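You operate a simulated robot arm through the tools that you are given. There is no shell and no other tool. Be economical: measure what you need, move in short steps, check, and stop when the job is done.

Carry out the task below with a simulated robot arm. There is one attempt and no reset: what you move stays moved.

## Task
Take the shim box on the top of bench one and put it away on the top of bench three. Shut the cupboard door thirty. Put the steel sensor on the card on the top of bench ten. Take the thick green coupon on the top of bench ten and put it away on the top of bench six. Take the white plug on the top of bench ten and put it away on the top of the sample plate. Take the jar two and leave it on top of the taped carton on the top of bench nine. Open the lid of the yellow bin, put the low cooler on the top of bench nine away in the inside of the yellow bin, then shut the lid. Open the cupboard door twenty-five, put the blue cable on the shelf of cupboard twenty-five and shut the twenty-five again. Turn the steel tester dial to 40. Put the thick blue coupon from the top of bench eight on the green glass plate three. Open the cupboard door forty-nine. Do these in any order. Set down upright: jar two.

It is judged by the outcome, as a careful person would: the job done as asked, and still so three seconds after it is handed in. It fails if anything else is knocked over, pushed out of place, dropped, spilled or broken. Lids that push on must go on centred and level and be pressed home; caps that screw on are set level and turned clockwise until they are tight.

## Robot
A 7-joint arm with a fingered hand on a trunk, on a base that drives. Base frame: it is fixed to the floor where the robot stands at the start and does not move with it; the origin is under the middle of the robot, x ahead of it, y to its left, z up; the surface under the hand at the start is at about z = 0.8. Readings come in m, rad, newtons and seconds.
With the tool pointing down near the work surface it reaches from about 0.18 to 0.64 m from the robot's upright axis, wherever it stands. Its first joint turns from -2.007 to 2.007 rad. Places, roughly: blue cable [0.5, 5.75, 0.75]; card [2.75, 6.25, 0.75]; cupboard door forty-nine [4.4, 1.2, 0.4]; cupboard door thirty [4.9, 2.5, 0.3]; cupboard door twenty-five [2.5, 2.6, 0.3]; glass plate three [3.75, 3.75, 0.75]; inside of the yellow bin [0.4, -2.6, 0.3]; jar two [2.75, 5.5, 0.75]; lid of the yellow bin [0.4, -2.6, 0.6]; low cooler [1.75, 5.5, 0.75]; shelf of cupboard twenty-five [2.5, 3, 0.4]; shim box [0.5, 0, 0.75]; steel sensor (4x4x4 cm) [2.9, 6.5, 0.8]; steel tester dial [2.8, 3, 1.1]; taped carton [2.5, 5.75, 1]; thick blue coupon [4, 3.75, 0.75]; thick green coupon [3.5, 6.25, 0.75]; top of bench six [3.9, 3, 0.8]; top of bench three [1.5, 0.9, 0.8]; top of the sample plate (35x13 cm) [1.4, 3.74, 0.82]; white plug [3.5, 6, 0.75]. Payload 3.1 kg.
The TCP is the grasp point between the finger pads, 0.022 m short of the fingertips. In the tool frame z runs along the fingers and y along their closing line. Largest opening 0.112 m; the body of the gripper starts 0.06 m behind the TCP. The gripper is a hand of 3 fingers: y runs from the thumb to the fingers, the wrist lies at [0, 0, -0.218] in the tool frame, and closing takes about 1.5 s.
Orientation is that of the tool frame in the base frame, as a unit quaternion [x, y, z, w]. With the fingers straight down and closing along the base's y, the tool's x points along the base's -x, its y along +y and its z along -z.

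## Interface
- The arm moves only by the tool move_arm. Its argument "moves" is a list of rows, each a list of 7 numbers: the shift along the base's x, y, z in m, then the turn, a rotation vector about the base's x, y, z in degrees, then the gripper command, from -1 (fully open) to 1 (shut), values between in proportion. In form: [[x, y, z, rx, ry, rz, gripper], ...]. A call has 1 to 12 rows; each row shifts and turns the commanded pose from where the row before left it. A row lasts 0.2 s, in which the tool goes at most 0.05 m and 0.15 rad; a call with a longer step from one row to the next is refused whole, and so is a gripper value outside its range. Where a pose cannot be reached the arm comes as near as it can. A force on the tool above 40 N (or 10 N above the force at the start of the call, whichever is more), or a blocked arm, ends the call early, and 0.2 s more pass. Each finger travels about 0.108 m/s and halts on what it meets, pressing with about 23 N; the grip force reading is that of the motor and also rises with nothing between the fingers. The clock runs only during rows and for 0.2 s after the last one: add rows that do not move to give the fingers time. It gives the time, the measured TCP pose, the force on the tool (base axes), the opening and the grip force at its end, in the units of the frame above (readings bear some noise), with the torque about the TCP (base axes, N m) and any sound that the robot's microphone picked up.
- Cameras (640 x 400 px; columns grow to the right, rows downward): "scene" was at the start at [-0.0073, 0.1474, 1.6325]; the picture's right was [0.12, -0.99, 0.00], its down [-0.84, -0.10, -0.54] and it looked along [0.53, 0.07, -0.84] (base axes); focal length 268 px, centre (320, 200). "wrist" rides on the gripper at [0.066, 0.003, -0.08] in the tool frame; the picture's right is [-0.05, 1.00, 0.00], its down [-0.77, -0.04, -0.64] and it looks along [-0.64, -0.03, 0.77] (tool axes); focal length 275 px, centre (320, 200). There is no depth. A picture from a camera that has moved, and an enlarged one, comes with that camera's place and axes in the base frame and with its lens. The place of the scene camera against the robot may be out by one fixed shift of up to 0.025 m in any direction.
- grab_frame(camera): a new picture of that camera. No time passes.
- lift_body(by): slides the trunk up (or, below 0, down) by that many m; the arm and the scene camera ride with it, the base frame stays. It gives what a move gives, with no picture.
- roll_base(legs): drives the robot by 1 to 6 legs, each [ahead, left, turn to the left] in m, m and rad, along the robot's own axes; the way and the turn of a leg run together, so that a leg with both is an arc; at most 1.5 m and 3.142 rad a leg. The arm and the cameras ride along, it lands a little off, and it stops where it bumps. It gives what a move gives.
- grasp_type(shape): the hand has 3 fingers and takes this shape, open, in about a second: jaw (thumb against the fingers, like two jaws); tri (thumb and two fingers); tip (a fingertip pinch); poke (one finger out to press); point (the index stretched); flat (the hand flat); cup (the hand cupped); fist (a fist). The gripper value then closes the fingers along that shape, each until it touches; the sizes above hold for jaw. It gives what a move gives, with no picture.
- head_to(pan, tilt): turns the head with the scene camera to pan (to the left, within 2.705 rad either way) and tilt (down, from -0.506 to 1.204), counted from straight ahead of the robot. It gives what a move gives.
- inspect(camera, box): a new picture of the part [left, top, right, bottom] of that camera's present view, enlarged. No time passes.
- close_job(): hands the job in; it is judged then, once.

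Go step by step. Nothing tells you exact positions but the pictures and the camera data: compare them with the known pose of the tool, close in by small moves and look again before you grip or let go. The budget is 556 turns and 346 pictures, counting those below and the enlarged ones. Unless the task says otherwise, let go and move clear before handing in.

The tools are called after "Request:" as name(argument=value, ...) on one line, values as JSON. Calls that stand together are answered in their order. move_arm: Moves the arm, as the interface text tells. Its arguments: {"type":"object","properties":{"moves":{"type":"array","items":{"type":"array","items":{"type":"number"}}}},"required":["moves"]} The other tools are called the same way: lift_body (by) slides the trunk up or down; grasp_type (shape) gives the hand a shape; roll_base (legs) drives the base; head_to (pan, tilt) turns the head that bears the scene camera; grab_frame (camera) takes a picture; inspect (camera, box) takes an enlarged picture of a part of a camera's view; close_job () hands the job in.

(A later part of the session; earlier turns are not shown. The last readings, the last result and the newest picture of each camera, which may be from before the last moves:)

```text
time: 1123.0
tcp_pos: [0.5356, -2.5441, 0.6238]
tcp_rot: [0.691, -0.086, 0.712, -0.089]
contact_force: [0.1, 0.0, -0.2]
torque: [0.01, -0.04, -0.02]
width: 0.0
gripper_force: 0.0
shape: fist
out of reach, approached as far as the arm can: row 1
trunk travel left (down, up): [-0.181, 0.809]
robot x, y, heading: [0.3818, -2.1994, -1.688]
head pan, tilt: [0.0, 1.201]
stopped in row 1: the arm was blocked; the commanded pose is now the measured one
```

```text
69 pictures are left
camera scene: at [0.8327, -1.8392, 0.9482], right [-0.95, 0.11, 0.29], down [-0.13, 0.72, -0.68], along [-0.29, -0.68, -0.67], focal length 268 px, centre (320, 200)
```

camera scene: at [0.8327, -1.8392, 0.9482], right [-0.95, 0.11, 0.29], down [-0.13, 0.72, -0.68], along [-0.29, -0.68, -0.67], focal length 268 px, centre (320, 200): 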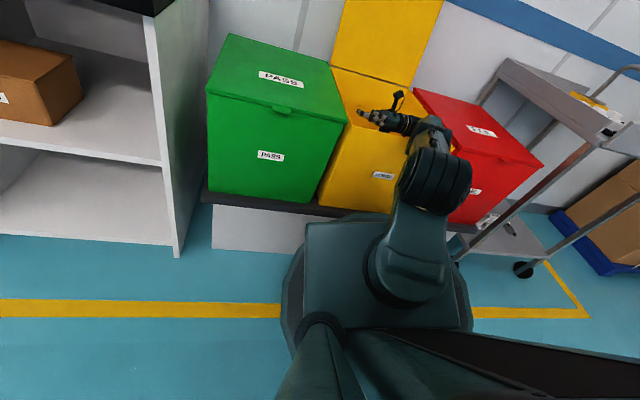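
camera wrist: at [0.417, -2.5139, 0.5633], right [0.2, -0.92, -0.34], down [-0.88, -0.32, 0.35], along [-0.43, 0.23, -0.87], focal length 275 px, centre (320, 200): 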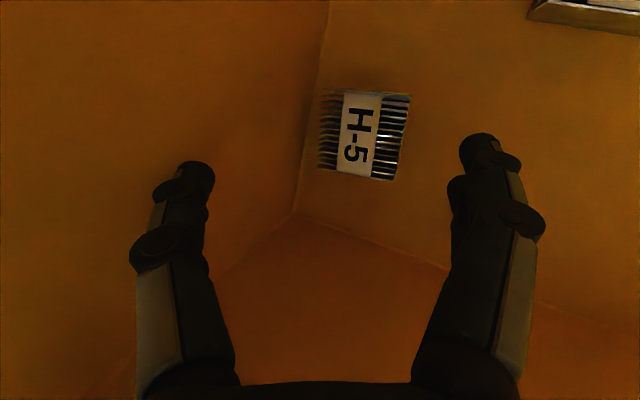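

Request:
move_arm(moves=[[-0.02, 0.0, 0.045, 0, 0, 0, 1]])

Request:
move_arm(moves=[[-0.02, 0.0, 0.045, 0, 0, 0, 1]])

Request:
lift_body(by=0.1)

Request:
lift_body(by=0.1)

Request:
lift_body(by=0.1)

Request:
grab_frame(camera="scene")

```text
time: 1123.3
tcp_pos: [0.5474, -2.5191, 0.621]
tcp_rot: [0.694, -0.034, 0.702, -0.155]
contact_force: [0.6, 1.2, 0.6]
torque: [0.01, 0.01, 0.0]
width: 0.0
gripper_force: 0.0
shape: fist
trunk travel left (down, up): [-0.181, 0.809]
robot x, y, heading: [0.3982, -2.2108, -1.598]
head pan, tilt: [0.0, 1.201]
stopped in row 1: the arm was blocked; the commanded pose is now the measured one
```

```text
time: 1123.6
tcp_pos: [0.5437, -2.5049, 0.6049]
tcp_rot: [0.751, -0.057, 0.624, -0.209]
contact_force: [-0.1, -0.5, -0.4]
torque: [0.03, -0.02, 0.03]
width: 0.0
gripper_force: 0.0
shape: fist
trunk travel left (down, up): [-0.181, 0.809]
robot x, y, heading: [0.3848, -2.2057, -1.642]
head pan, tilt: [0.0, 1.201]
stopped in row 1: the arm was blocked; the commanded pose is now the measured one
```

```text
time: 1124.0
tcp_pos: [0.5544, -2.5147, 0.5852]
tcp_rot: [0.762, -0.023, 0.607, -0.224]
contact_force: [-0.3, -0.6, -0.6]
torque: [-0.01, 0.01, -0.04]
width: 0.0
gripper_force: 0.1
shape: fist
trunk travel left (down, up): [-0.187, 0.803]
robot x, y, heading: [0.396, -2.2076, -1.576]
head pan, tilt: [0.0, 1.201]
stopped: the arm was blocked; the commanded pose is now the measured one
```

```text
time: 1124.3
tcp_pos: [0.5452, -2.5409, 0.6211]
tcp_rot: [0.733, -0.073, 0.654, -0.17]
contact_force: [-0.4, -0.2, -0.3]
torque: [-0.03, -0.02, -0.01]
width: 0.0
gripper_force: 0.0
shape: fist
trunk travel left (down, up): [-0.192, 0.798]
robot x, y, heading: [0.398, -2.2046, -1.573]
head pan, tilt: [0.0, 1.201]
stopped: the arm was blocked; the commanded pose is now the measured one
```

```text
time: 1124.6
tcp_pos: [0.534, -2.5728, 0.6177]
tcp_rot: [0.772, -0.064, 0.624, -0.102]
contact_force: [-0.2, 0.2, 0.9]
torque: [0.0, 0.03, -0.03]
width: 0.0003
gripper_force: 0.1
shape: fist
trunk travel left (down, up): [-0.199, 0.791]
robot x, y, heading: [0.4032, -2.2091, -1.552]
head pan, tilt: [0.0, 1.201]
stopped: the arm was blocked; the commanded pose is now the measured one
```

```text
68 pictures are left
camera scene: at [0.722, -1.8279, 0.9915], right [-0.98, -0.01, 0.2], down [-0.15, 0.73, -0.67], along [-0.14, -0.69, -0.71], focal length 268 px, centre (320, 200)
```

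scene: 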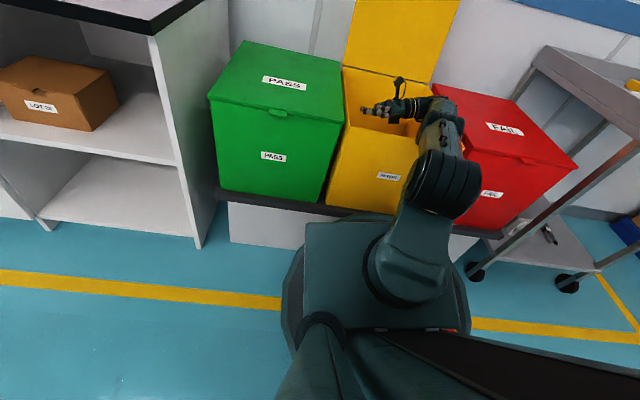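

Lifting works better now that the arm is free. Continue raising the trunk.

Request:
lift_body(by=0.1)

Request:
lift_body(by=0.1)

Request:
lift_body(by=0.1)

Request:
lift_body(by=0.1)

Request:
lift_body(by=0.1)

Request:
lift_body(by=0.1)

Request:
grab_frame(camera="scene")

```text
time: 1125.0
tcp_pos: [0.5293, -2.554, 0.6219]
tcp_rot: [0.73, -0.089, 0.661, -0.151]
contact_force: [-0.1, 0.0, 0.4]
torque: [0.0, -0.03, -0.01]
width: 0.0
gripper_force: 0.1
shape: fist
trunk travel left (down, up): [-0.198, 0.792]
robot x, y, heading: [0.4012, -2.211, -1.557]
head pan, tilt: [0.0, 1.201]
stopped: the arm was blocked; the commanded pose is now the measured one
```

```text
time: 1125.3
tcp_pos: [0.5051, -2.5817, 0.6307]
tcp_rot: [0.767, -0.088, 0.633, -0.062]
contact_force: [1.0, -0.2, 0.5]
torque: [0.0, -0.01, 0.01]
width: 0.0001
gripper_force: 0.1
shape: fist
trunk travel left (down, up): [-0.202, 0.788]
robot x, y, heading: [0.4002, -2.2115, -1.555]
head pan, tilt: [0.0, 1.201]
stopped: the arm was blocked; the commanded pose is now the measured one
```

```text
time: 1125.6
tcp_pos: [0.523, -2.5664, 0.6241]
tcp_rot: [0.741, -0.119, 0.651, -0.112]
contact_force: [0.0, -1.3, -0.5]
torque: [-0.01, 0.0, 0.01]
width: 0.0001
gripper_force: 0.1
shape: fist
trunk travel left (down, up): [-0.203, 0.787]
robot x, y, heading: [0.4009, -2.2085, -1.556]
head pan, tilt: [0.0, 1.201]
stopped: the arm was blocked; the commanded pose is now the measured one
```

```text
time: 1125.9
tcp_pos: [0.4972, -2.6018, 0.6264]
tcp_rot: [0.771, -0.111, 0.627, -0.031]
contact_force: [0.3, 0.5, 11.3]
torque: [0.09, 1.05, 0.04]
width: 0.0002
gripper_force: 0.1
shape: fist
trunk travel left (down, up): [-0.207, 0.783]
robot x, y, heading: [0.3994, -2.2034, -1.54]
head pan, tilt: [0.0, 1.201]
stopped: the arm was blocked; the commanded pose is now the measured one
```

```text
time: 1126.3
tcp_pos: [0.5312, -2.6056, 0.6295]
tcp_rot: [0.758, -0.106, 0.634, -0.114]
contact_force: [0.7, -1.3, -0.7]
torque: [0.01, -0.06, 0.03]
width: 0.0
gripper_force: 0.0
shape: fist
trunk travel left (down, up): [-0.212, 0.778]
robot x, y, heading: [0.3983, -2.2012, -1.52]
head pan, tilt: [0.0, 1.201]
stopped: the arm was blocked; the commanded pose is now the measured one
```

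```text
time: 1126.6
tcp_pos: [0.5004, -2.6381, 0.618]
tcp_rot: [0.78, -0.126, 0.612, -0.026]
contact_force: [-0.1, -0.2, -1.0]
torque: [-0.01, -0.06, 0.05]
width: 0.0
gripper_force: 0.1
shape: fist
trunk travel left (down, up): [-0.22, 0.77]
robot x, y, heading: [0.3972, -2.2005, -1.523]
head pan, tilt: [0.0, 1.201]
stopped: the arm was blocked; the commanded pose is now the measured one
```

```text
67 pictures are left
camera scene: at [0.7295, -1.8857, 1.0199], right [-0.98, -0.05, 0.21], down [-0.17, 0.78, -0.61], along [-0.14, -0.63, -0.77], focal length 268 px, centre (320, 200)
```

scene: 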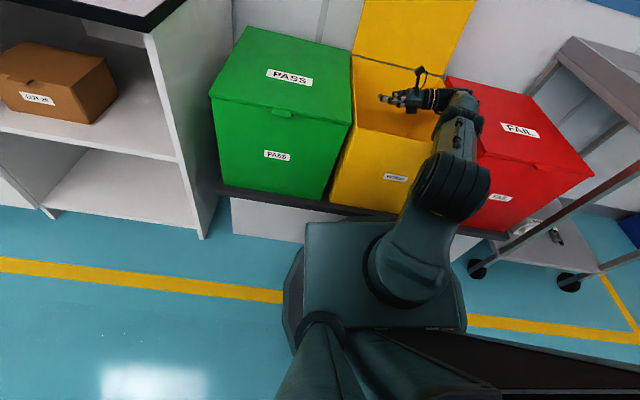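

Tilt is decreasing as the trunk rises. Keep going.

Request:
lift_body(by=0.1)

Request:
lift_body(by=0.1)

Request:
lift_body(by=0.1)

Request:
lift_body(by=0.1)

Request:
lift_body(by=0.1)

Request:
lift_body(by=0.1)

Request:
grab_frame(camera="scene")

```text
time: 1126.9
tcp_pos: [0.5106, -2.6174, 0.6281]
tcp_rot: [0.758, -0.136, 0.633, -0.084]
contact_force: [0.5, -0.3, -0.6]
torque: [0.0, -0.04, -0.02]
width: 0.0
gripper_force: 0.0
shape: fist
trunk travel left (down, up): [-0.22, 0.77]
robot x, y, heading: [0.4005, -2.2013, -1.526]
head pan, tilt: [0.0, 1.201]
stopped: the arm was blocked; the commanded pose is now the measured one
```

```text
time: 1127.3
tcp_pos: [0.4812, -2.6539, 0.63]
tcp_rot: [0.785, -0.134, 0.605, 0.005]
contact_force: [1.2, 0.8, 0.7]
torque: [-0.02, 0.04, -0.09]
width: 0.0
gripper_force: 0.1
shape: fist
trunk travel left (down, up): [-0.226, 0.764]
robot x, y, heading: [0.3993, -2.1985, -1.527]
head pan, tilt: [0.0, 1.201]
stopped: the arm was blocked; the commanded pose is now the measured one
```

```text
time: 1127.6
tcp_pos: [0.4945, -2.6401, 0.6227]
tcp_rot: [0.775, -0.137, 0.616, -0.034]
contact_force: [0.2, -0.2, 0.2]
torque: [0.03, 0.01, 0.02]
width: 0.0
gripper_force: 0.0
shape: fist
trunk travel left (down, up): [-0.226, 0.764]
robot x, y, heading: [0.3997, -2.2027, -1.527]
head pan, tilt: [0.0, 1.201]
stopped: the arm was blocked; the commanded pose is now the measured one
```

```text
time: 1127.9
tcp_pos: [0.453, -2.6864, 0.6204]
tcp_rot: [0.802, -0.133, 0.58, 0.059]
contact_force: [1.0, -3.8, -1.4]
torque: [0.05, -0.16, 0.25]
width: 0.0
gripper_force: 0.1
shape: fist
trunk travel left (down, up): [-0.231, 0.759]
robot x, y, heading: [0.3952, -2.1894, -1.528]
head pan, tilt: [0.0, 1.201]
stopped: the arm was blocked; the commanded pose is now the measured one
```

```text
time: 1128.2
tcp_pos: [0.4625, -2.6739, 0.6211]
tcp_rot: [0.802, -0.083, 0.586, 0.075]
contact_force: [-0.3, 0.1, 0.2]
torque: [-0.01, 0.04, 0.02]
width: 0.0002
gripper_force: 0.1
shape: fist
trunk travel left (down, up): [-0.233, 0.757]
robot x, y, heading: [0.3915, -2.1954, -1.536]
head pan, tilt: [0.0, 1.201]
stopped: the arm was blocked; the commanded pose is now the measured one
```

```text
time: 1128.6
tcp_pos: [0.4472, -2.6998, 0.6225]
tcp_rot: [0.806, -0.084, 0.569, 0.14]
contact_force: [0.2, 0.1, -0.8]
torque: [-0.01, -0.02, 0.02]
width: 0.0
gripper_force: 0.0
shape: fist
trunk travel left (down, up): [-0.238, 0.752]
robot x, y, heading: [0.3937, -2.1903, -1.54]
head pan, tilt: [0.0, 1.201]
stopped: the arm was blocked; the commanded pose is now the measured one
```

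```text
66 pictures are left
camera scene: at [0.7421, -1.9487, 1.0431], right [-0.98, -0.03, 0.21], down [-0.15, 0.82, -0.55], along [-0.16, -0.57, -0.81], focal length 268 px, centre (320, 200)
```

scene: 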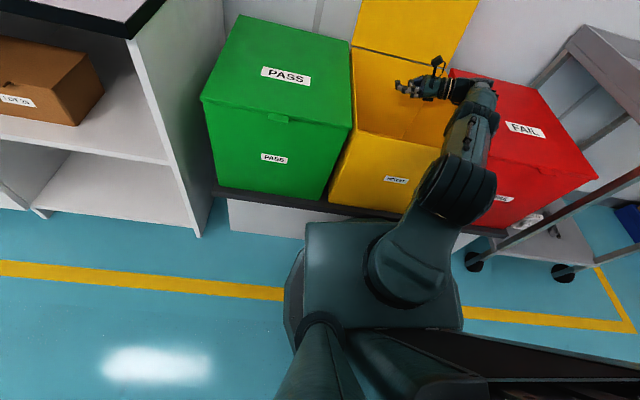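

Request:
lift_body(by=0.1)

Request:
lift_body(by=0.1)

Request:
move_arm(moves=[[0, 0.0, 0.05, 0, 0, 0, 1]])

Request:
move_arm(moves=[[0, 0.0, 0.05, 0, 0, 0, 1]])

Request:
move_arm(moves=[[0, 0.0, 0.05, 0, 0, 0, 1]])

Request:
grab_frame(camera="scene")

```text
time: 1128.9
tcp_pos: [0.4666, -2.6761, 0.6239]
tcp_rot: [0.799, -0.057, 0.59, 0.107]
contact_force: [-0.4, -0.5, -0.2]
torque: [0.01, -0.01, -0.03]
width: 0.0001
gripper_force: 0.0
shape: fist
trunk travel left (down, up): [-0.24, 0.75]
robot x, y, heading: [0.3943, -2.1912, -1.534]
head pan, tilt: [0.0, 1.201]
stopped: the arm was blocked; the commanded pose is now the measured one
```

```text
time: 1129.2
tcp_pos: [0.421, -2.726, 0.6282]
tcp_rot: [0.812, -0.052, 0.548, 0.195]
contact_force: [-0.7, 0.3, -1.2]
torque: [-0.02, -0.07, 0.03]
width: 0.0002
gripper_force: 0.0
shape: fist
trunk travel left (down, up): [-0.246, 0.744]
robot x, y, heading: [0.3837, -2.1804, -1.554]
head pan, tilt: [0.0, 1.201]
stopped: the arm was blocked; the commanded pose is now the measured one
```

```text
time: 1129.6
tcp_pos: [0.4134, -2.7505, 0.6478]
tcp_rot: [0.776, -0.059, 0.559, 0.284]
contact_force: [0.8, 0.7, -0.2]
torque: [0.0, 0.0, 0.01]
width: 0.0
gripper_force: 0.0
shape: fist
trunk travel left (down, up): [-0.246, 0.744]
robot x, y, heading: [0.3859, -2.1845, -1.548]
head pan, tilt: [0.0, 1.201]
stopped in row 1: the arm was blocked; the commanded pose is now the measured one
```

```text
time: 1129.9
tcp_pos: [0.3942, -2.7742, 0.6738]
tcp_rot: [0.727, -0.09, 0.571, 0.371]
contact_force: [0.9, -0.4, -0.7]
torque: [-0.04, -0.02, 0.01]
width: 0.0
gripper_force: 0.1
shape: fist
trunk travel left (down, up): [-0.246, 0.744]
robot x, y, heading: [0.387, -2.181, -1.55]
head pan, tilt: [0.0, 1.201]
stopped in row 1: the arm was blocked; the commanded pose is now the measured one
```

```text
time: 1130.2
tcp_pos: [0.3725, -2.7934, 0.6979]
tcp_rot: [0.671, -0.146, 0.589, 0.426]
contact_force: [0.5, -0.7, -0.5]
torque: [-0.01, 0.01, 0.0]
width: 0.0
gripper_force: 0.0
shape: fist
trunk travel left (down, up): [-0.246, 0.744]
robot x, y, heading: [0.3844, -2.1807, -1.55]
head pan, tilt: [0.0, 1.201]
stopped in row 1: the arm was blocked; the commanded pose is now the measured one
```

```text
65 pictures are left
camera scene: at [0.749, -1.9833, 1.0496], right [-0.98, -0.02, 0.22], down [-0.13, 0.85, -0.52], along [-0.18, -0.53, -0.83], focal length 268 px, centre (320, 200)
```

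scene: 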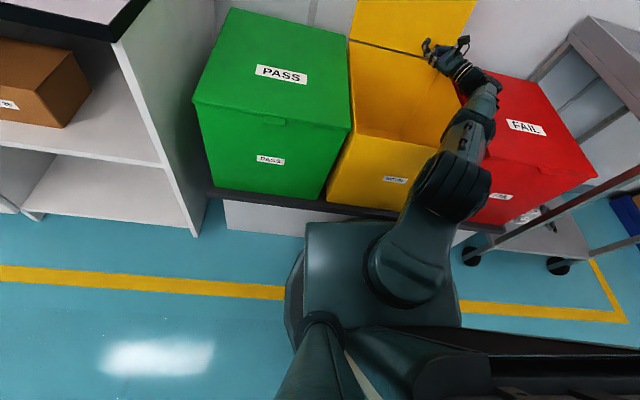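

The hand is out above the rim. Continue up and back toward the robot.

Request:
move_arm(moves=[[0, 0.03, 0.04, 0, 0, 0, 1]])

Request:
move_arm(moves=[[0, 0.03, 0.04, 0, 0, 0, 1]])

Request:
move_arm(moves=[[0, 0.03, 0.04, 0, 0, 0, 1]])

Request:
lift_body(by=0.1)

Request:
lift_body(by=0.1)

Request:
grab_frame(camera="scene")

```text
time: 1130.6
tcp_pos: [0.3405, -2.8133, 0.7103]
tcp_rot: [0.628, -0.223, 0.591, 0.455]
contact_force: [-1.0, 0.3, -0.3]
torque: [-0.03, 0.0, 0.03]
width: 0.0
gripper_force: 0.1
shape: fist
trunk travel left (down, up): [-0.246, 0.744]
robot x, y, heading: [0.3849, -2.1791, -1.554]
head pan, tilt: [0.0, 1.201]
stopped in row 1: the arm was blocked; the commanded pose is now the measured one
```

```text
time: 1130.9
tcp_pos: [0.3056, -2.8167, 0.7376]
tcp_rot: [0.568, -0.241, 0.584, 0.528]
contact_force: [-0.8, 0.1, 0.4]
torque: [-0.03, -0.02, -0.02]
width: 0.0001
gripper_force: 0.1
shape: fist
trunk travel left (down, up): [-0.246, 0.744]
robot x, y, heading: [0.3869, -2.1837, -1.546]
head pan, tilt: [0.0, 1.201]
stopped in row 1: the arm was blocked; the commanded pose is now the measured one
```

```text
time: 1131.2
tcp_pos: [0.2585, -2.824, 0.7398]
tcp_rot: [0.524, -0.319, 0.558, 0.559]
contact_force: [-0.7, -0.1, 0.2]
torque: [0.01, 0.0, -0.02]
width: 0.0001
gripper_force: 0.1
shape: fist
trunk travel left (down, up): [-0.246, 0.744]
robot x, y, heading: [0.3871, -2.1822, -1.547]
head pan, tilt: [0.0, 1.201]
stopped in row 1: the arm was blocked; the commanded pose is now the measured one
```

```text
time: 1131.5
tcp_pos: [0.2191, -2.8224, 0.757]
tcp_rot: [0.453, -0.363, 0.559, 0.592]
contact_force: [0.3, -0.2, 0.0]
torque: [0.0, -0.04, -0.01]
width: 0.0001
gripper_force: 0.1
shape: fist
trunk travel left (down, up): [-0.25, 0.74]
robot x, y, heading: [0.3865, -2.1824, -1.549]
head pan, tilt: [0.0, 1.201]
stopped: the arm was blocked; the commanded pose is now the measured one
```

```text
time: 1131.9
tcp_pos: [0.2093, -2.8121, 0.7735]
tcp_rot: [0.426, -0.34, 0.569, 0.615]
contact_force: [-0.2, -0.5, 0.3]
torque: [-0.01, 0.0, -0.02]
width: 0.0001
gripper_force: 0.1
shape: fist
trunk travel left (down, up): [-0.253, 0.737]
robot x, y, heading: [0.3888, -2.1811, -1.548]
head pan, tilt: [0.0, 1.201]
stopped: the arm was blocked; the commanded pose is now the measured one
```

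```text
64 pictures are left
camera scene: at [0.7475, -1.9863, 1.0579], right [-0.98, -0.02, 0.22], down [-0.13, 0.85, -0.51], along [-0.17, -0.53, -0.83], focal length 268 px, centre (320, 200)
```

scene: 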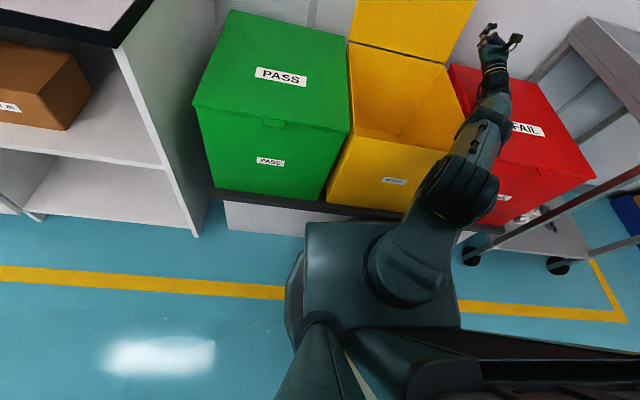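

Request:
move_arm(moves=[[0, 0.04, 0.03, 0, 0, 0, 1]])

Request:
move_arm(moves=[[0, 0.04, 0.03, 0, 0, 0, 1]])

Request:
lift_body(by=0.1)

Request:
lift_body(by=0.1)

Request:
lift_body(by=0.1)

Request:
roll_base(legs=[[-0.1, 0, 0]])

Request:
grab_frame(camera="scene")

```text
time: 1132.2
tcp_pos: [0.1966, -2.8072, 0.7782]
tcp_rot: [0.406, -0.349, 0.555, 0.637]
contact_force: [0.3, 0.7, 0.8]
torque: [0.01, 0.02, 0.01]
width: 0.0
gripper_force: 0.0
shape: fist
trunk travel left (down, up): [-0.253, 0.737]
robot x, y, heading: [0.3885, -2.1826, -1.55]
head pan, tilt: [0.0, 1.201]
stopped in row 1: the arm was blocked; the commanded pose is now the measured one
```

```text
time: 1132.5
tcp_pos: [0.16, -2.8083, 0.7646]
tcp_rot: [0.383, -0.416, 0.512, 0.647]
contact_force: [-0.5, -0.5, 0.3]
torque: [-0.03, 0.01, 0.04]
width: 0.0001
gripper_force: 0.1
shape: fist
trunk travel left (down, up): [-0.253, 0.737]
robot x, y, heading: [0.3871, -2.1778, -1.547]
head pan, tilt: [0.0, 1.201]
stopped in row 1: the arm was blocked; the commanded pose is now the measured one
```

```text
time: 1132.9
tcp_pos: [0.1264, -2.7984, 0.7669]
tcp_rot: [0.348, -0.438, 0.471, 0.682]
contact_force: [0.1, 0.0, -0.3]
torque: [0.01, -0.01, -0.03]
width: 0.0
gripper_force: 0.1
shape: fist
trunk travel left (down, up): [-0.256, 0.734]
robot x, y, heading: [0.3885, -2.18, -1.551]
head pan, tilt: [0.0, 1.201]
stopped: the arm was blocked; the commanded pose is now the measured one
```

```text
time: 1133.2
tcp_pos: [0.0834, -2.7971, 0.7967]
tcp_rot: [0.314, -0.393, 0.468, 0.726]
contact_force: [0.4, -2.4, 26.8]
torque: [2.1, -0.81, -0.12]
width: 0.0
gripper_force: 0.1
shape: fist
trunk travel left (down, up): [-0.26, 0.73]
robot x, y, heading: [0.3846, -2.172, -1.549]
head pan, tilt: [0.0, 1.201]
stopped: the arm was blocked; the commanded pose is now the measured one
```

```text
time: 1133.5
tcp_pos: [0.0825, -2.7911, 0.8026]
tcp_rot: [0.297, -0.383, 0.503, 0.715]
contact_force: [1.3, 0.3, 4.9]
torque: [0.41, -0.12, -0.05]
width: 0.0003
gripper_force: 0.1
shape: fist
trunk travel left (down, up): [-0.263, 0.727]
robot x, y, heading: [0.3811, -2.178, -1.548]
head pan, tilt: [0.0, 1.201]
stopped: the arm was blocked; the commanded pose is now the measured one
```

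```text
time: 1134.7
tcp_pos: [0.0924, -2.7816, 0.8079]
tcp_rot: [0.296, -0.363, 0.522, 0.713]
contact_force: [-0.4, 0.3, 6.2]
torque: [0.45, -0.13, -0.03]
width: 0.0
gripper_force: 0.2
shape: fist
trunk travel left (down, up): [-0.263, 0.727]
robot x, y, heading: [0.4038, -2.1177, -1.477]
head pan, tilt: [0.0, 1.201]
```

```text
63 pictures are left
camera scene: at [0.6693, -2.0151, 1.092], right [-0.99, -0.09, 0.12], down [-0.14, 0.89, -0.43], along [-0.07, -0.44, -0.89], focal length 268 px, centre (320, 200)
```

scene: 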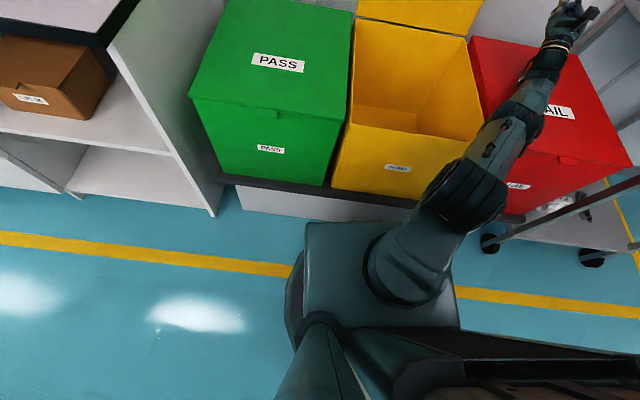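

The base is coming down. Drive back further.

Request:
roll_base(legs=[[-0.12, 0, 0]])

Request:
lift_body(by=0.1)

Request:
grab_frame(camera="scene")

```text
time: 1135.6
tcp_pos: [0.1187, -2.6867, 0.8553]
tcp_rot: [0.213, -0.263, 0.549, 0.764]
contact_force: [0.9, 0.9, 16.5]
torque: [0.98, -0.43, -0.09]
width: 0.0
gripper_force: 0.0
shape: fist
trunk travel left (down, up): [-0.263, 0.727]
robot x, y, heading: [0.4321, -2.1268, -1.404]
head pan, tilt: [0.0, 1.201]
stopped in leg 1: the robot was blocked; the commanded pose is now the measured one
```

```text
time: 1135.9
tcp_pos: [0.1408, -2.6486, 0.8718]
tcp_rot: [0.184, -0.207, 0.559, 0.782]
contact_force: [0.6, -0.1, 9.2]
torque: [0.48, -0.16, -0.04]
width: 0.0002
gripper_force: 0.0
shape: fist
trunk travel left (down, up): [-0.266, 0.724]
robot x, y, heading: [0.4308, -2.134, -1.384]
head pan, tilt: [0.0, 1.201]
stopped: the arm was blocked; the commanded pose is now the measured one
```

```text
62 pictures are left
camera scene: at [0.7529, -1.9448, 1.0748], right [-0.96, -0.18, 0.2], down [-0.25, 0.85, -0.46], along [-0.09, -0.5, -0.86], focal length 268 px, centre (320, 200)
```

scene: 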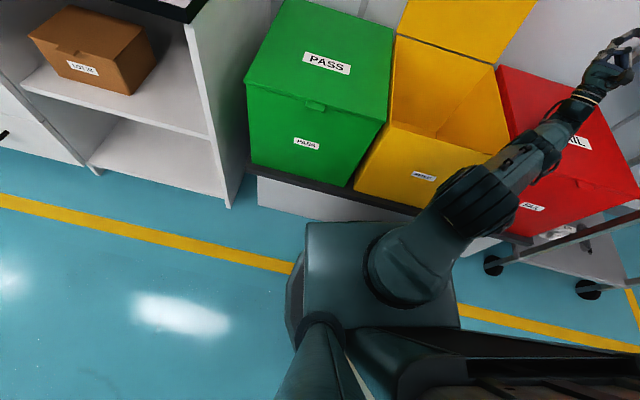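

Request:
lift_body(by=0.1)

Request:
lift_body(by=0.1)

Request:
lift_body(by=0.1)

Request:
lift_body(by=0.1)

Request:
roll_base(legs=[[-0.1, 0, 0]])

Request:
grab_frame(camera="scene")

```text
time: 1136.2
tcp_pos: [0.1433, -2.6386, 0.8762]
tcp_rot: [0.173, -0.187, 0.536, 0.805]
contact_force: [0.2, 0.3, -0.1]
torque: [0.03, 0.02, 0.0]
width: 0.0
gripper_force: 0.0
shape: fist
trunk travel left (down, up): [-0.27, 0.72]
robot x, y, heading: [0.4379, -2.1399, -1.362]
head pan, tilt: [0.0, 1.201]
stopped: the arm was blocked; the commanded pose is now the measured one
```

```text
time: 1136.6
tcp_pos: [0.0996, -2.6511, 0.8845]
tcp_rot: [0.161, -0.154, 0.515, 0.828]
contact_force: [0.2, -0.2, -5.5]
torque: [-0.16, 0.07, 0.06]
width: 0.0
gripper_force: 0.1
shape: fist
trunk travel left (down, up): [-0.273, 0.717]
robot x, y, heading: [0.4348, -2.1379, -1.366]
head pan, tilt: [0.0, 1.201]
stopped: the arm was blocked; the commanded pose is now the measured one
```

```text
time: 1136.9
tcp_pos: [0.0953, -2.6484, 0.8859]
tcp_rot: [0.158, -0.14, 0.505, 0.837]
contact_force: [-1.4, -0.8, 0.5]
torque: [-0.06, 0.06, 0.02]
width: 0.0
gripper_force: 0.1
shape: fist
trunk travel left (down, up): [-0.276, 0.714]
robot x, y, heading: [0.4424, -2.1459, -1.348]
head pan, tilt: [0.0, 1.201]
stopped: the arm was blocked; the commanded pose is now the measured one
```

```text
time: 1137.2
tcp_pos: [0.1336, -2.621, 0.891]
tcp_rot: [0.151, -0.084, 0.521, 0.836]
contact_force: [4.5, 1.4, 16.1]
torque: [0.59, -0.26, -0.11]
width: 0.0001
gripper_force: 0.1
shape: fist
trunk travel left (down, up): [-0.281, 0.709]
robot x, y, heading: [0.4314, -2.1387, -1.384]
head pan, tilt: [0.0, 1.201]
stopped: the arm was blocked; the commanded pose is now the measured one
```

```text
time: 1138.0
tcp_pos: [0.1764, -2.5753, 0.896]
tcp_rot: [0.135, -0.01, 0.514, 0.847]
contact_force: [-3.1, 1.7, -25.6]
torque: [-0.47, -0.05, 0.07]
width: 0.0002
gripper_force: 0.1
shape: fist
trunk travel left (down, up): [-0.281, 0.709]
robot x, y, heading: [0.4303, -2.1352, -1.386]
head pan, tilt: [0.0, 1.201]
stopped in leg 1: the robot was blocked; the commanded pose is now the measured one
```

```text
61 pictures are left
camera scene: at [0.7511, -1.9472, 1.0894], right [-0.96, -0.18, 0.2], down [-0.25, 0.85, -0.46], along [-0.09, -0.49, -0.86], focal length 268 px, centre (320, 200)
```

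scene: 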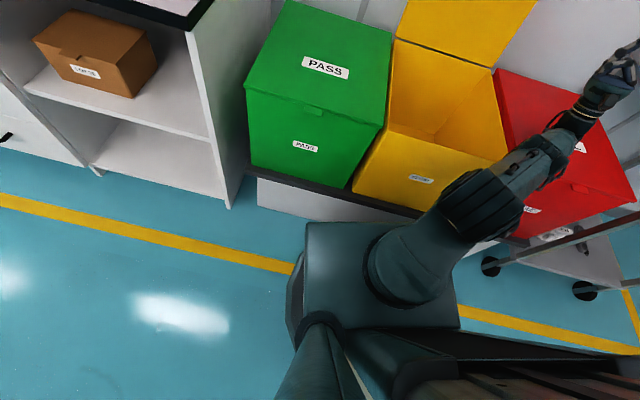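

Request:
move_arm(moves=[[0.03, 0.03, 0.025, 0, 0, 0, 1]])

Request:
move_arm(moves=[[0.03, 0.03, 0.025, 0, 0, 0, 1]])

Request:
move_arm(moves=[[0.03, 0.03, 0.025, 0, 0, 0, 1]])

Request:
move_arm(moves=[[0.03, 0.03, 0.025, 0, 0, 0, 1]])

Request:
roll_base(legs=[[-0.1, 0, 0]])

Request:
grab_frame(camera="scene")

```text
time: 1138.4
tcp_pos: [0.1671, -2.5706, 0.8965]
tcp_rot: [0.124, -0.027, 0.427, 0.895]
contact_force: [-0.9, -0.5, 0.7]
torque: [0.0, 0.02, 0.03]
width: 0.0
gripper_force: 0.0
shape: fist
trunk travel left (down, up): [-0.281, 0.709]
robot x, y, heading: [0.4336, -2.1433, -1.358]
head pan, tilt: [0.0, 1.201]
stopped in row 1: the arm was blocked; the commanded pose is now the measured one
```

```text
time: 1138.7
tcp_pos: [0.1654, -2.5698, 0.898]
tcp_rot: [0.124, -0.035, 0.355, 0.926]
contact_force: [1.3, 0.3, 18.8]
torque: [0.46, -0.13, -0.04]
width: 0.0
gripper_force: 0.2
shape: fist
trunk travel left (down, up): [-0.281, 0.709]
robot x, y, heading: [0.4384, -2.1458, -1.34]
head pan, tilt: [0.0, 1.201]
stopped in row 1: the arm was blocked; the commanded pose is now the measured one
```

```text
time: 1139.0
tcp_pos: [0.1338, -2.5919, 0.8889]
tcp_rot: [0.153, -0.105, 0.281, 0.942]
contact_force: [2.2, 0.0, 19.0]
torque: [0.62, -0.39, -0.07]
width: 0.0
gripper_force: 0.1
shape: fist
trunk travel left (down, up): [-0.281, 0.709]
robot x, y, heading: [0.4378, -2.1454, -1.333]
head pan, tilt: [0.0, 1.201]
stopped in row 1: the arm was blocked; the commanded pose is now the measured one
```

```text
time: 1139.4
tcp_pos: [0.1196, -2.5942, 0.8843]
tcp_rot: [0.165, -0.14, 0.22, 0.951]
contact_force: [-1.8, -1.0, -0.9]
torque: [-0.07, 0.11, 0.03]
width: 0.0001
gripper_force: 0.0
shape: fist
trunk travel left (down, up): [-0.281, 0.709]
robot x, y, heading: [0.4413, -2.155, -1.33]
head pan, tilt: [0.0, 1.201]
stopped in row 1: the arm was blocked; the commanded pose is now the measured one
```

```text
time: 1140.1
tcp_pos: [0.136, -2.5849, 0.8905]
tcp_rot: [0.162, -0.074, 0.101, 0.979]
contact_force: [-0.3, -1.6, 19.1]
torque: [0.48, -0.22, 0.01]
width: 0.0
gripper_force: 0.1
shape: fist
trunk travel left (down, up): [-0.281, 0.709]
robot x, y, heading: [0.4554, -2.1665, -1.266]
head pan, tilt: [0.0, 1.201]
stopped in leg 1: the robot was blocked; the commanded pose is now the measured one
```

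```text
60 pictures are left
camera scene: at [0.7591, -1.9343, 1.0879], right [-0.93, -0.29, 0.2], down [-0.36, 0.81, -0.46], along [-0.03, -0.51, -0.86], focal length 268 px, centre (320, 200)
```

scene: 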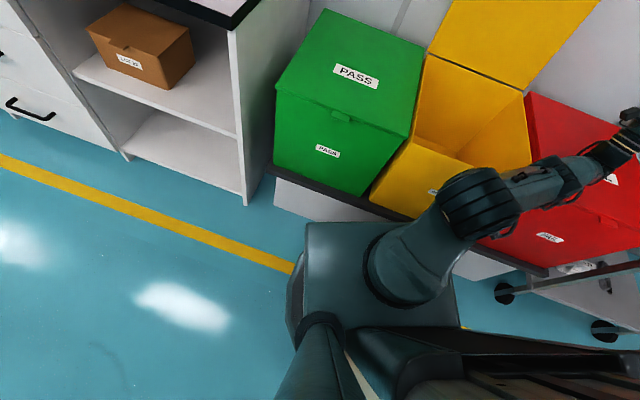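

Request:
lift_body(by=0.1)

Request:
lift_body(by=0.1)

Request:
lift_body(by=0.1)

Request:
lift_body(by=0.1)

Request:
lift_body(by=0.1)

Request:
lift_body(by=0.1)

Request:
lift_body(by=0.1)

Request:
lift_body(by=0.1)

Request:
grab_frame(camera="scene")

```text
time: 1140.4
tcp_pos: [0.1338, -2.589, 0.8883]
tcp_rot: [0.177, -0.066, 0.029, 0.981]
contact_force: [-0.4, 1.2, 10.9]
torque: [0.38, -0.25, -0.03]
width: 0.0
gripper_force: 0.0
shape: fist
trunk travel left (down, up): [-0.285, 0.705]
robot x, y, heading: [0.4647, -2.1717, -1.243]
head pan, tilt: [0.0, 1.201]
stopped: the arm was blocked; the commanded pose is now the measured one
```

```text
time: 1140.8
tcp_pos: [0.1123, -2.5821, 0.8925]
tcp_rot: [0.163, -0.032, -0.033, 0.986]
contact_force: [0.5, -0.7, 0.5]
torque: [0.03, -0.02, 0.0]
width: 0.0001
gripper_force: 0.1
shape: fist
trunk travel left (down, up): [-0.289, 0.701]
robot x, y, heading: [0.4572, -2.1708, -1.249]
head pan, tilt: [0.0, 1.201]
stopped: the arm was blocked; the commanded pose is now the measured one
```

```text
time: 1141.1
tcp_pos: [0.1178, -2.59, 0.8878]
tcp_rot: [0.188, -0.028, -0.045, 0.981]
contact_force: [-1.9, -0.8, 0.6]
torque: [-0.09, 0.13, 0.05]
width: 0.0002
gripper_force: 0.0
shape: fist
trunk travel left (down, up): [-0.291, 0.699]
robot x, y, heading: [0.4533, -2.1672, -1.274]
head pan, tilt: [0.0, 1.201]
stopped: the arm was blocked; the commanded pose is now the measured one
```

```text
time: 1141.4
tcp_pos: [0.1333, -2.6281, 0.8927]
tcp_rot: [0.172, 0.025, -0.03, 0.984]
contact_force: [0.7, 1.2, 0.6]
torque: [0.14, 0.0, -0.04]
width: 0.0
gripper_force: 0.1
shape: fist
trunk travel left (down, up): [-0.295, 0.695]
robot x, y, heading: [0.4567, -2.1601, -1.259]
head pan, tilt: [0.0, 1.201]
stopped: the arm was blocked; the commanded pose is now the measured one
```

```text
time: 1141.8
tcp_pos: [0.122, -2.6414, 0.8918]
tcp_rot: [0.164, 0.033, -0.038, 0.985]
contact_force: [1.1, 0.9, 12.7]
torque: [0.35, -0.09, -0.05]
width: 0.0002
gripper_force: 0.0
shape: fist
trunk travel left (down, up): [-0.3, 0.69]
robot x, y, heading: [0.4488, -2.1685, -1.264]
head pan, tilt: [0.0, 1.201]
stopped: the arm was blocked; the commanded pose is now the measured one
```

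```text
time: 1143.1
tcp_pos: [0.0443, -2.7342, 0.8843]
tcp_rot: [0.225, -0.025, -0.021, 0.974]
contact_force: [1.0, -0.1, -0.5]
torque: [-0.05, -0.03, -0.03]
width: 0.0001
gripper_force: 0.1
shape: fist
trunk travel left (down, up): [-0.4, 0.59]
robot x, y, heading: [0.4616, -2.1696, -1.249]
head pan, tilt: [0.0, 1.201]
```

```text
time: 1144.4
tcp_pos: [0.0393, -2.729, 0.9903]
tcp_rot: [0.22, -0.021, -0.025, 0.975]
contact_force: [0.4, 0.1, -0.4]
torque: [-0.02, -0.01, 0.03]
width: 0.0
gripper_force: 0.1
shape: fist
trunk travel left (down, up): [-0.5, 0.49]
robot x, y, heading: [0.4582, -2.1711, -1.252]
head pan, tilt: [0.0, 1.201]
```

```text
time: 1145.8
tcp_pos: [0.0386, -2.7287, 1.091]
tcp_rot: [0.221, -0.022, -0.025, 0.975]
contact_force: [0.6, 0.6, -0.5]
torque: [-0.03, -0.01, -0.03]
width: 0.0
gripper_force: 0.1
shape: fist
trunk travel left (down, up): [-0.6, 0.39]
robot x, y, heading: [0.4535, -2.1692, -1.255]
head pan, tilt: [0.0, 1.201]
```

```text
59 pictures are left
camera scene: at [0.5831, -2.1316, 1.4453], right [-0.95, -0.31, 0.0], down [-0.29, 0.89, -0.36], along [0.11, -0.34, -0.93], focal length 268 px, centre (320, 200)
```

scene: 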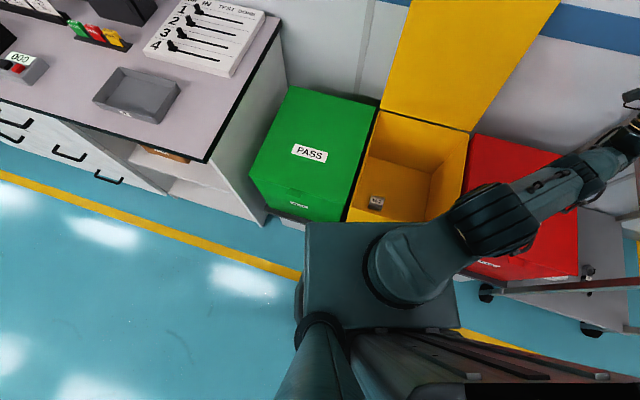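

The robot is upright again, with bins in place and the cooler inside. Raise a bit and back straight away.

Request:
lift_body(by=0.1)

Request:
roll_base(legs=[[-0.476, 0.155, 0]])

Request:
head_to(pan=-0.2, tilt=0.8)

Request:
grab_frame(camera="scene")

```text
time: 1147.1
tcp_pos: [0.039, -2.7293, 1.1907]
tcp_rot: [0.221, -0.022, -0.025, 0.975]
contact_force: [0.0, 0.2, 0.5]
torque: [0.01, -0.02, 0.0]
width: 0.0
gripper_force: 0.0
shape: fist
trunk travel left (down, up): [-0.7, 0.29]
robot x, y, heading: [0.4551, -2.1713, -1.248]
head pan, tilt: [0.0, 1.201]
```

```text
time: 1150.0
tcp_pos: [0.0352, -2.2246, 1.1913]
tcp_rot: [0.219, -0.022, -0.028, 0.975]
contact_force: [0.0, 0.3, 0.2]
torque: [0.03, -0.01, -0.01]
width: 0.0
gripper_force: 0.1
shape: fist
trunk travel left (down, up): [-0.7, 0.29]
robot x, y, heading: [0.4571, -1.6675, -1.265]
head pan, tilt: [0.0, 1.201]
```

```text
time: 1150.9
tcp_pos: [0.0368, -2.2252, 1.1904]
tcp_rot: [0.219, -0.023, -0.029, 0.975]
contact_force: [0.0, -0.4, 0.0]
torque: [-0.03, 0.01, -0.02]
width: 0.0
gripper_force: 0.0
shape: fist
trunk travel left (down, up): [-0.7, 0.29]
robot x, y, heading: [0.4573, -1.667, -1.266]
head pan, tilt: [-0.201, 0.799]
```

```text
58 pictures are left
camera scene: at [0.5767, -1.6586, 1.5729], right [-0.99, -0.11, 0.0], down [-0.08, 0.71, -0.7], along [0.08, -0.69, -0.72], focal length 268 px, centre (320, 200)
```

scene: 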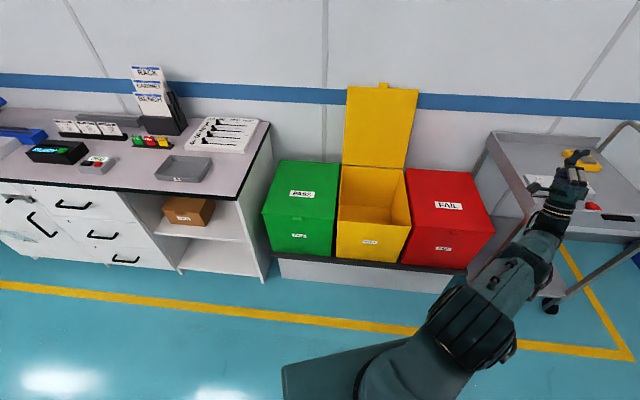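

All is well around. To close the lid I'll pinch the tab's sides (fingers closing along x) so it can pivot, and follow the arc down. First straighten the robot and bring the arm back to a sane pose.

Request:
roll_base(legs=[[-0.1, 0, -0.3]])

Request:
grasp_type(shape="jaw")

Request:
move_arm(moves=[[0.03, 0, 0, 8.4, 0, 0, 0], [0.03, 0, 0, 8.4, 0, 0, 0], [0.03, 0, 0, 8.4, 0, 0, 0], [0.03, 0, 0, 8.4, 0, 0, 0], [0.03, 0, 0, 8.4, 0, 0, 0], [0.03, 0, 0, 8.4, 0, 0, 0], [0.03, 0, 0, 8.4, 0, 0, 0], [0.03, 0, 0, 8.4, 0, 0, 0]])

Request:
grab_frame(camera="scene")

```text
time: 1152.3
tcp_pos: [-0.1229, -1.9806, 1.1912]
tcp_rot: [0.213, -0.054, -0.171, 0.96]
contact_force: [0.7, 0.9, 0.2]
torque: [0.01, -0.01, 0.0]
width: 0.0
gripper_force: 0.1
shape: fist
trunk travel left (down, up): [-0.7, 0.29]
robot x, y, heading: [0.4386, -1.5689, -1.554]
head pan, tilt: [-0.201, 0.799]
```

```text
time: 1153.2
tcp_pos: [-0.1229, -1.9815, 1.1905]
tcp_rot: [0.214, -0.055, -0.171, 0.96]
contact_force: [-1.3, 0.2, 0.2]
torque: [-0.02, 0.01, -0.01]
width: 0.1119
gripper_force: 0.0
shape: jaw
trunk travel left (down, up): [-0.7, 0.29]
robot x, y, heading: [0.4419, -1.572, -1.552]
head pan, tilt: [-0.201, 0.799]
```

```text
time: 1155.0
tcp_pos: [0.118, -1.9805, 1.1922]
tcp_rot: [0.71, 0.05, -0.173, 0.681]
contact_force: [0.4, 0.8, 0.8]
torque: [0.0, -0.01, -0.02]
width: 0.0565
gripper_force: 0.1
shape: jaw
trunk travel left (down, up): [-0.7, 0.29]
robot x, y, heading: [0.4405, -1.569, -1.555]
head pan, tilt: [-0.201, 0.799]
```

```text
57 pictures are left
camera scene: at [0.5637, -1.602, 1.5728], right [-0.98, 0.18, 0.0], down [0.13, 0.7, -0.7], along [-0.13, -0.69, -0.72], focal length 268 px, centre (320, 200)
```

scene: 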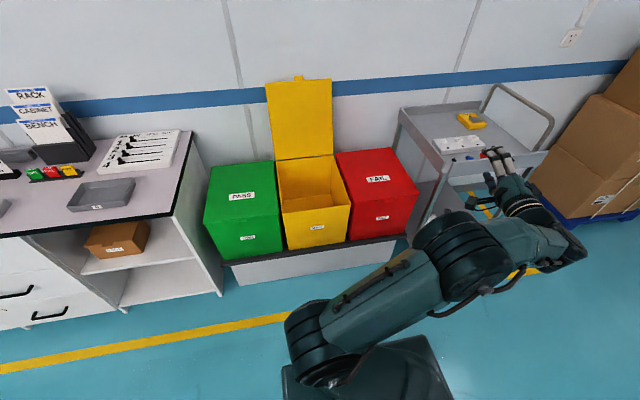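

Request:
move_arm(moves=[[0.025, 0, 0, 1.53, -7.6, -2.64, 0], [0.025, 0, 0, 1.53, -7.6, -2.64, 0], [0.025, 0, 0, 1.53, -7.6, -2.64, 0], [0.025, 0, 0, 1.53, -7.6, -2.64, 0], [0.025, 0, 0, 1.53, -7.6, -2.64, 0], [0.025, 0, 0, 1.53, -7.6, -2.64, 0], [0.025, 0, 0, 1.53, -7.6, -2.64, 0], [0.025, 0, 0, 1.53, -7.6, -2.64, 0], [0.025, 0, 0, 1.53, -7.6, -2.64, 0], [0.025, 0, 0, 1.53, -7.6, -2.64, 0], [0.025, 0, 0, 1.53, -7.6, -2.64, 0]])

Request:
move_arm(moves=[[0.015, 0, 0, 1.53, -7.6, -2.64, 0], [0.01, 0, 0, 1.53, -7.6, -2.64, 0], [0, 0, 0, 0.8, -3.8, -1.3, 0], [0, 0, 0, 0, 0, 0, 0]])

Request:
grab_frame(camera="scene")

```text
time: 1157.4
tcp_pos: [0.3953, -1.9831, 1.1901]
tcp_rot: [0.716, -0.552, 0.195, 0.381]
contact_force: [0.8, 0.0, -0.4]
torque: [-0.03, -0.01, -0.01]
width: 0.0567
gripper_force: 0.1
shape: jaw
trunk travel left (down, up): [-0.7, 0.29]
robot x, y, heading: [0.441, -1.5696, -1.558]
head pan, tilt: [-0.201, 0.799]
```

```text
time: 1158.4
tcp_pos: [0.4182, -1.9827, 1.19]
tcp_rot: [-0.653, 0.653, -0.271, -0.271]
contact_force: [0.4, 0.5, -0.4]
torque: [-0.02, -0.01, 0.02]
width: 0.0563
gripper_force: 0.1
shape: jaw
trunk travel left (down, up): [-0.7, 0.29]
robot x, y, heading: [0.4432, -1.5734, -1.555]
head pan, tilt: [-0.201, 0.799]
```

```text
56 pictures are left
camera scene: at [0.5623, -1.6022, 1.573], right [-0.98, 0.18, 0.0], down [0.13, 0.7, -0.7], along [-0.13, -0.69, -0.72], focal length 268 px, centre (320, 200)
```

scene: 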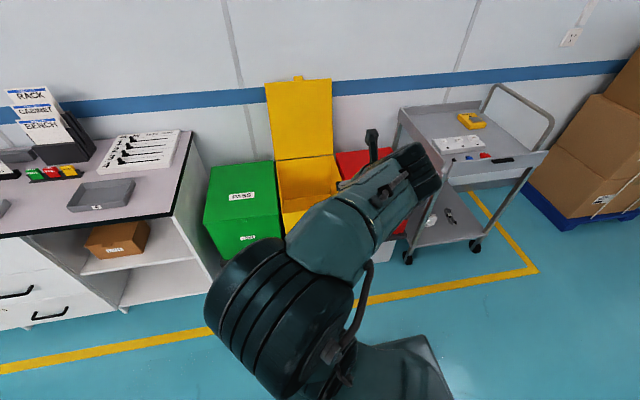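

Orientation is right. Drive in and extend toward the tab with the wrist camera watching.

Request:
roll_base(legs=[[0.48, 0, -0.015]])

Request:
move_arm(moves=[[0, -0.045, 0, 0, 0, 0, 0], [0, -0.045, 0, 0, 0, 0, 0], [0, -0.045, 0, 0, 0, 0, 0], [0, -0.045, 0, 0, 0, 0, 0], [0, -0.045, 0, 0, 0, 0, 0], [0, -0.045, 0, 0, 0, 0, 0], [0, 0, 0, 0, 0, 0, 0]])

Request:
grab_frame(camera="wrist")

```text
time: 1161.2
tcp_pos: [0.422, -2.456, 1.1899]
tcp_rot: [-0.652, 0.655, -0.269, -0.271]
contact_force: [0.8, 0.3, -0.1]
torque: [0.03, 0.02, 0.0]
width: 0.0564
gripper_force: 0.1
shape: jaw
trunk travel left (down, up): [-0.7, 0.29]
robot x, y, heading: [0.4503, -2.0444, -1.565]
head pan, tilt: [-0.201, 0.799]
```

```text
time: 1162.8
tcp_pos: [0.4219, -2.7225, 1.1906]
tcp_rot: [-0.65, 0.656, -0.269, -0.274]
contact_force: [0.2, 0.0, -0.5]
torque: [0.02, 0.01, -0.01]
width: 0.056
gripper_force: 0.1
shape: jaw
trunk travel left (down, up): [-0.7, 0.29]
robot x, y, heading: [0.4485, -2.045, -1.562]
head pan, tilt: [-0.201, 0.799]
```

```text
55 pictures are left
camera wrist: at [0.4187, -2.7127, 1.2956], right [-1.0, 0.04, -0.03], down [0.04, 0.99, -0.1], along [0.03, -0.1, -0.99], focal length 275 px, centre (320, 200)
```

wrist: 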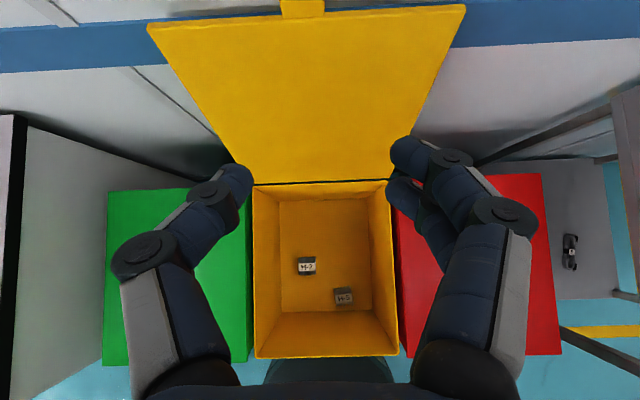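

Clear view: both heat sinks lie in the bin, tab at ≈(0.436, −2.93, 1.045). Approach it.

Request:
roll_base(legs=[[0.07, 0, 0]])

Request:
move_arm(moves=[[0.014, -0.03, -0.02, 0, 0, 0, -0.3], [0, -0.03, -0.02, 0, 0, 0, -0.3], [0, -0.02, -0.03, 0, 0, 0, -0.3], [0, 0, 0, 0, 0, 0, -0.3]])

Request:
grab_frame(camera="wrist")

```text
time: 1163.8
tcp_pos: [0.4221, -2.7967, 1.1885]
tcp_rot: [-0.651, 0.655, -0.269, -0.271]
contact_force: [0.2, 0.2, -0.4]
torque: [-0.02, 0.05, -0.03]
width: 0.0566
gripper_force: 0.0
shape: jaw
trunk travel left (down, up): [-0.7, 0.29]
robot x, y, heading: [0.4458, -2.1194, -1.566]
head pan, tilt: [-0.201, 0.799]
```

```text
time: 1164.8
tcp_pos: [0.4362, -2.8741, 1.1206]
tcp_rot: [-0.65, 0.655, -0.27, -0.273]
contact_force: [-0.4, -0.2, -0.3]
torque: [-0.02, 0.03, -0.02]
width: 0.0725
gripper_force: 0.1
shape: jaw
trunk travel left (down, up): [-0.7, 0.29]
robot x, y, heading: [0.451, -2.1162, -1.564]
head pan, tilt: [-0.201, 0.799]
```

```text
54 pictures are left
camera wrist: at [0.4326, -2.8638, 1.2246], right [-1.0, 0.04, -0.03], down [0.04, 0.99, -0.1], along [0.03, -0.1, -0.99], focal length 275 px, centre (320, 200)
```

wrist: 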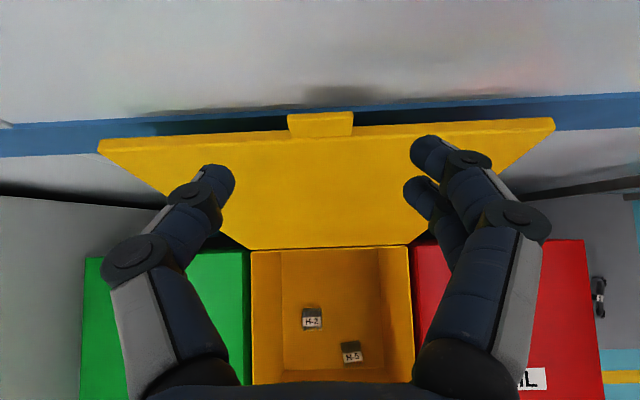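

Tab centred between the fingers. Move the last few cm and pinch it.

Request:
roll_base(legs=[[0.02, 0, 0]])

Request:
move_arm(moves=[[0, -0.015, -0.02, 0, 0, 0, -0.3], [0, -0.015, -0.02, 0, 0, 0, -0.3], [0, -0.004, -0.02, 0, 0, 0, -0.3], [0, 0, 0, 0, 0, 0, -0.3]])

Request:
grab_frame(camera="wrist")

```text
time: 1165.6
tcp_pos: [0.4359, -2.8935, 1.1195]
tcp_rot: [-0.651, 0.655, -0.27, -0.273]
contact_force: [-0.5, -1.1, -0.2]
torque: [0.0, 0.0, -0.02]
width: 0.0724
gripper_force: 0.1
shape: jaw
trunk travel left (down, up): [-0.7, 0.29]
robot x, y, heading: [0.4478, -2.1364, -1.56]
head pan, tilt: [-0.201, 0.799]
```

```text
time: 1166.6
tcp_pos: [0.435, -2.9272, 1.0593]
tcp_rot: [-0.65, 0.656, -0.269, -0.272]
contact_force: [0.2, 1.0, 0.5]
torque: [0.0, 0.03, 0.02]
width: 0.0721
gripper_force: 0.1
shape: jaw
trunk travel left (down, up): [-0.7, 0.29]
robot x, y, heading: [0.4459, -2.1369, -1.564]
head pan, tilt: [-0.201, 0.799]
```

```text
53 pictures are left
camera wrist: at [0.4321, -2.9165, 1.163], right [-1.0, 0.04, -0.03], down [0.04, 0.99, -0.1], along [0.03, -0.1, -0.99], focal length 275 px, centre (320, 200)
```

wrist: 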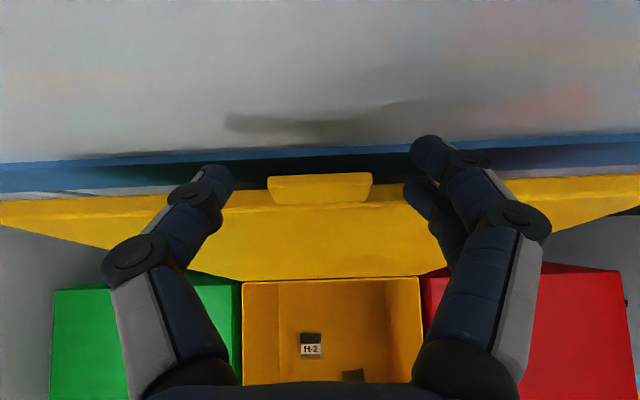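

Request:
move_arm(moves=[[0, 0, -0.003, 0, 0, 0, 0.1], [0, 0, 0, 0, 0, 0, 0.5], [0, 0, 0, 0, 0, 0, 0.9], [0, 0, 0, 0, 0, 0, 0.9]])

Request:
grab_frame(camera="wrist")

```text
time: 1167.6
tcp_pos: [0.4376, -2.9268, 1.055]
tcp_rot: [-0.651, 0.655, -0.269, -0.273]
contact_force: [4.9, -0.5, 2.2]
torque: [-0.01, 0.07, 0.1]
width: 0.0291
gripper_force: 23.1
shape: jaw
trunk travel left (down, up): [-0.7, 0.29]
robot x, y, heading: [0.4462, -2.1338, -1.562]
head pan, tilt: [-0.201, 0.799]
```

```text
52 pictures are left
camera wrist: at [0.435, -2.9166, 1.1605], right [-1.0, 0.04, -0.03], down [0.04, 0.99, -0.1], along [0.03, -0.1, -0.99], focal length 275 px, centre (320, 200)
```

wrist: 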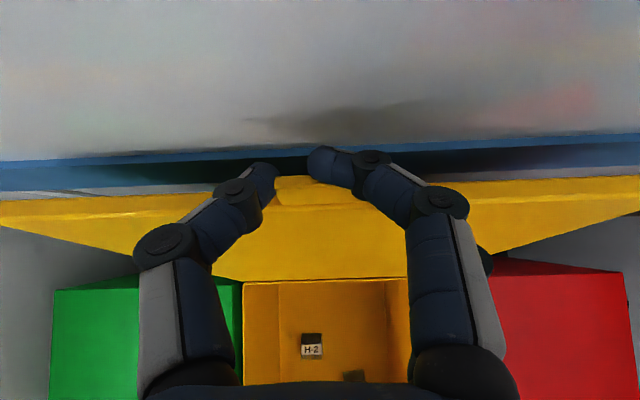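

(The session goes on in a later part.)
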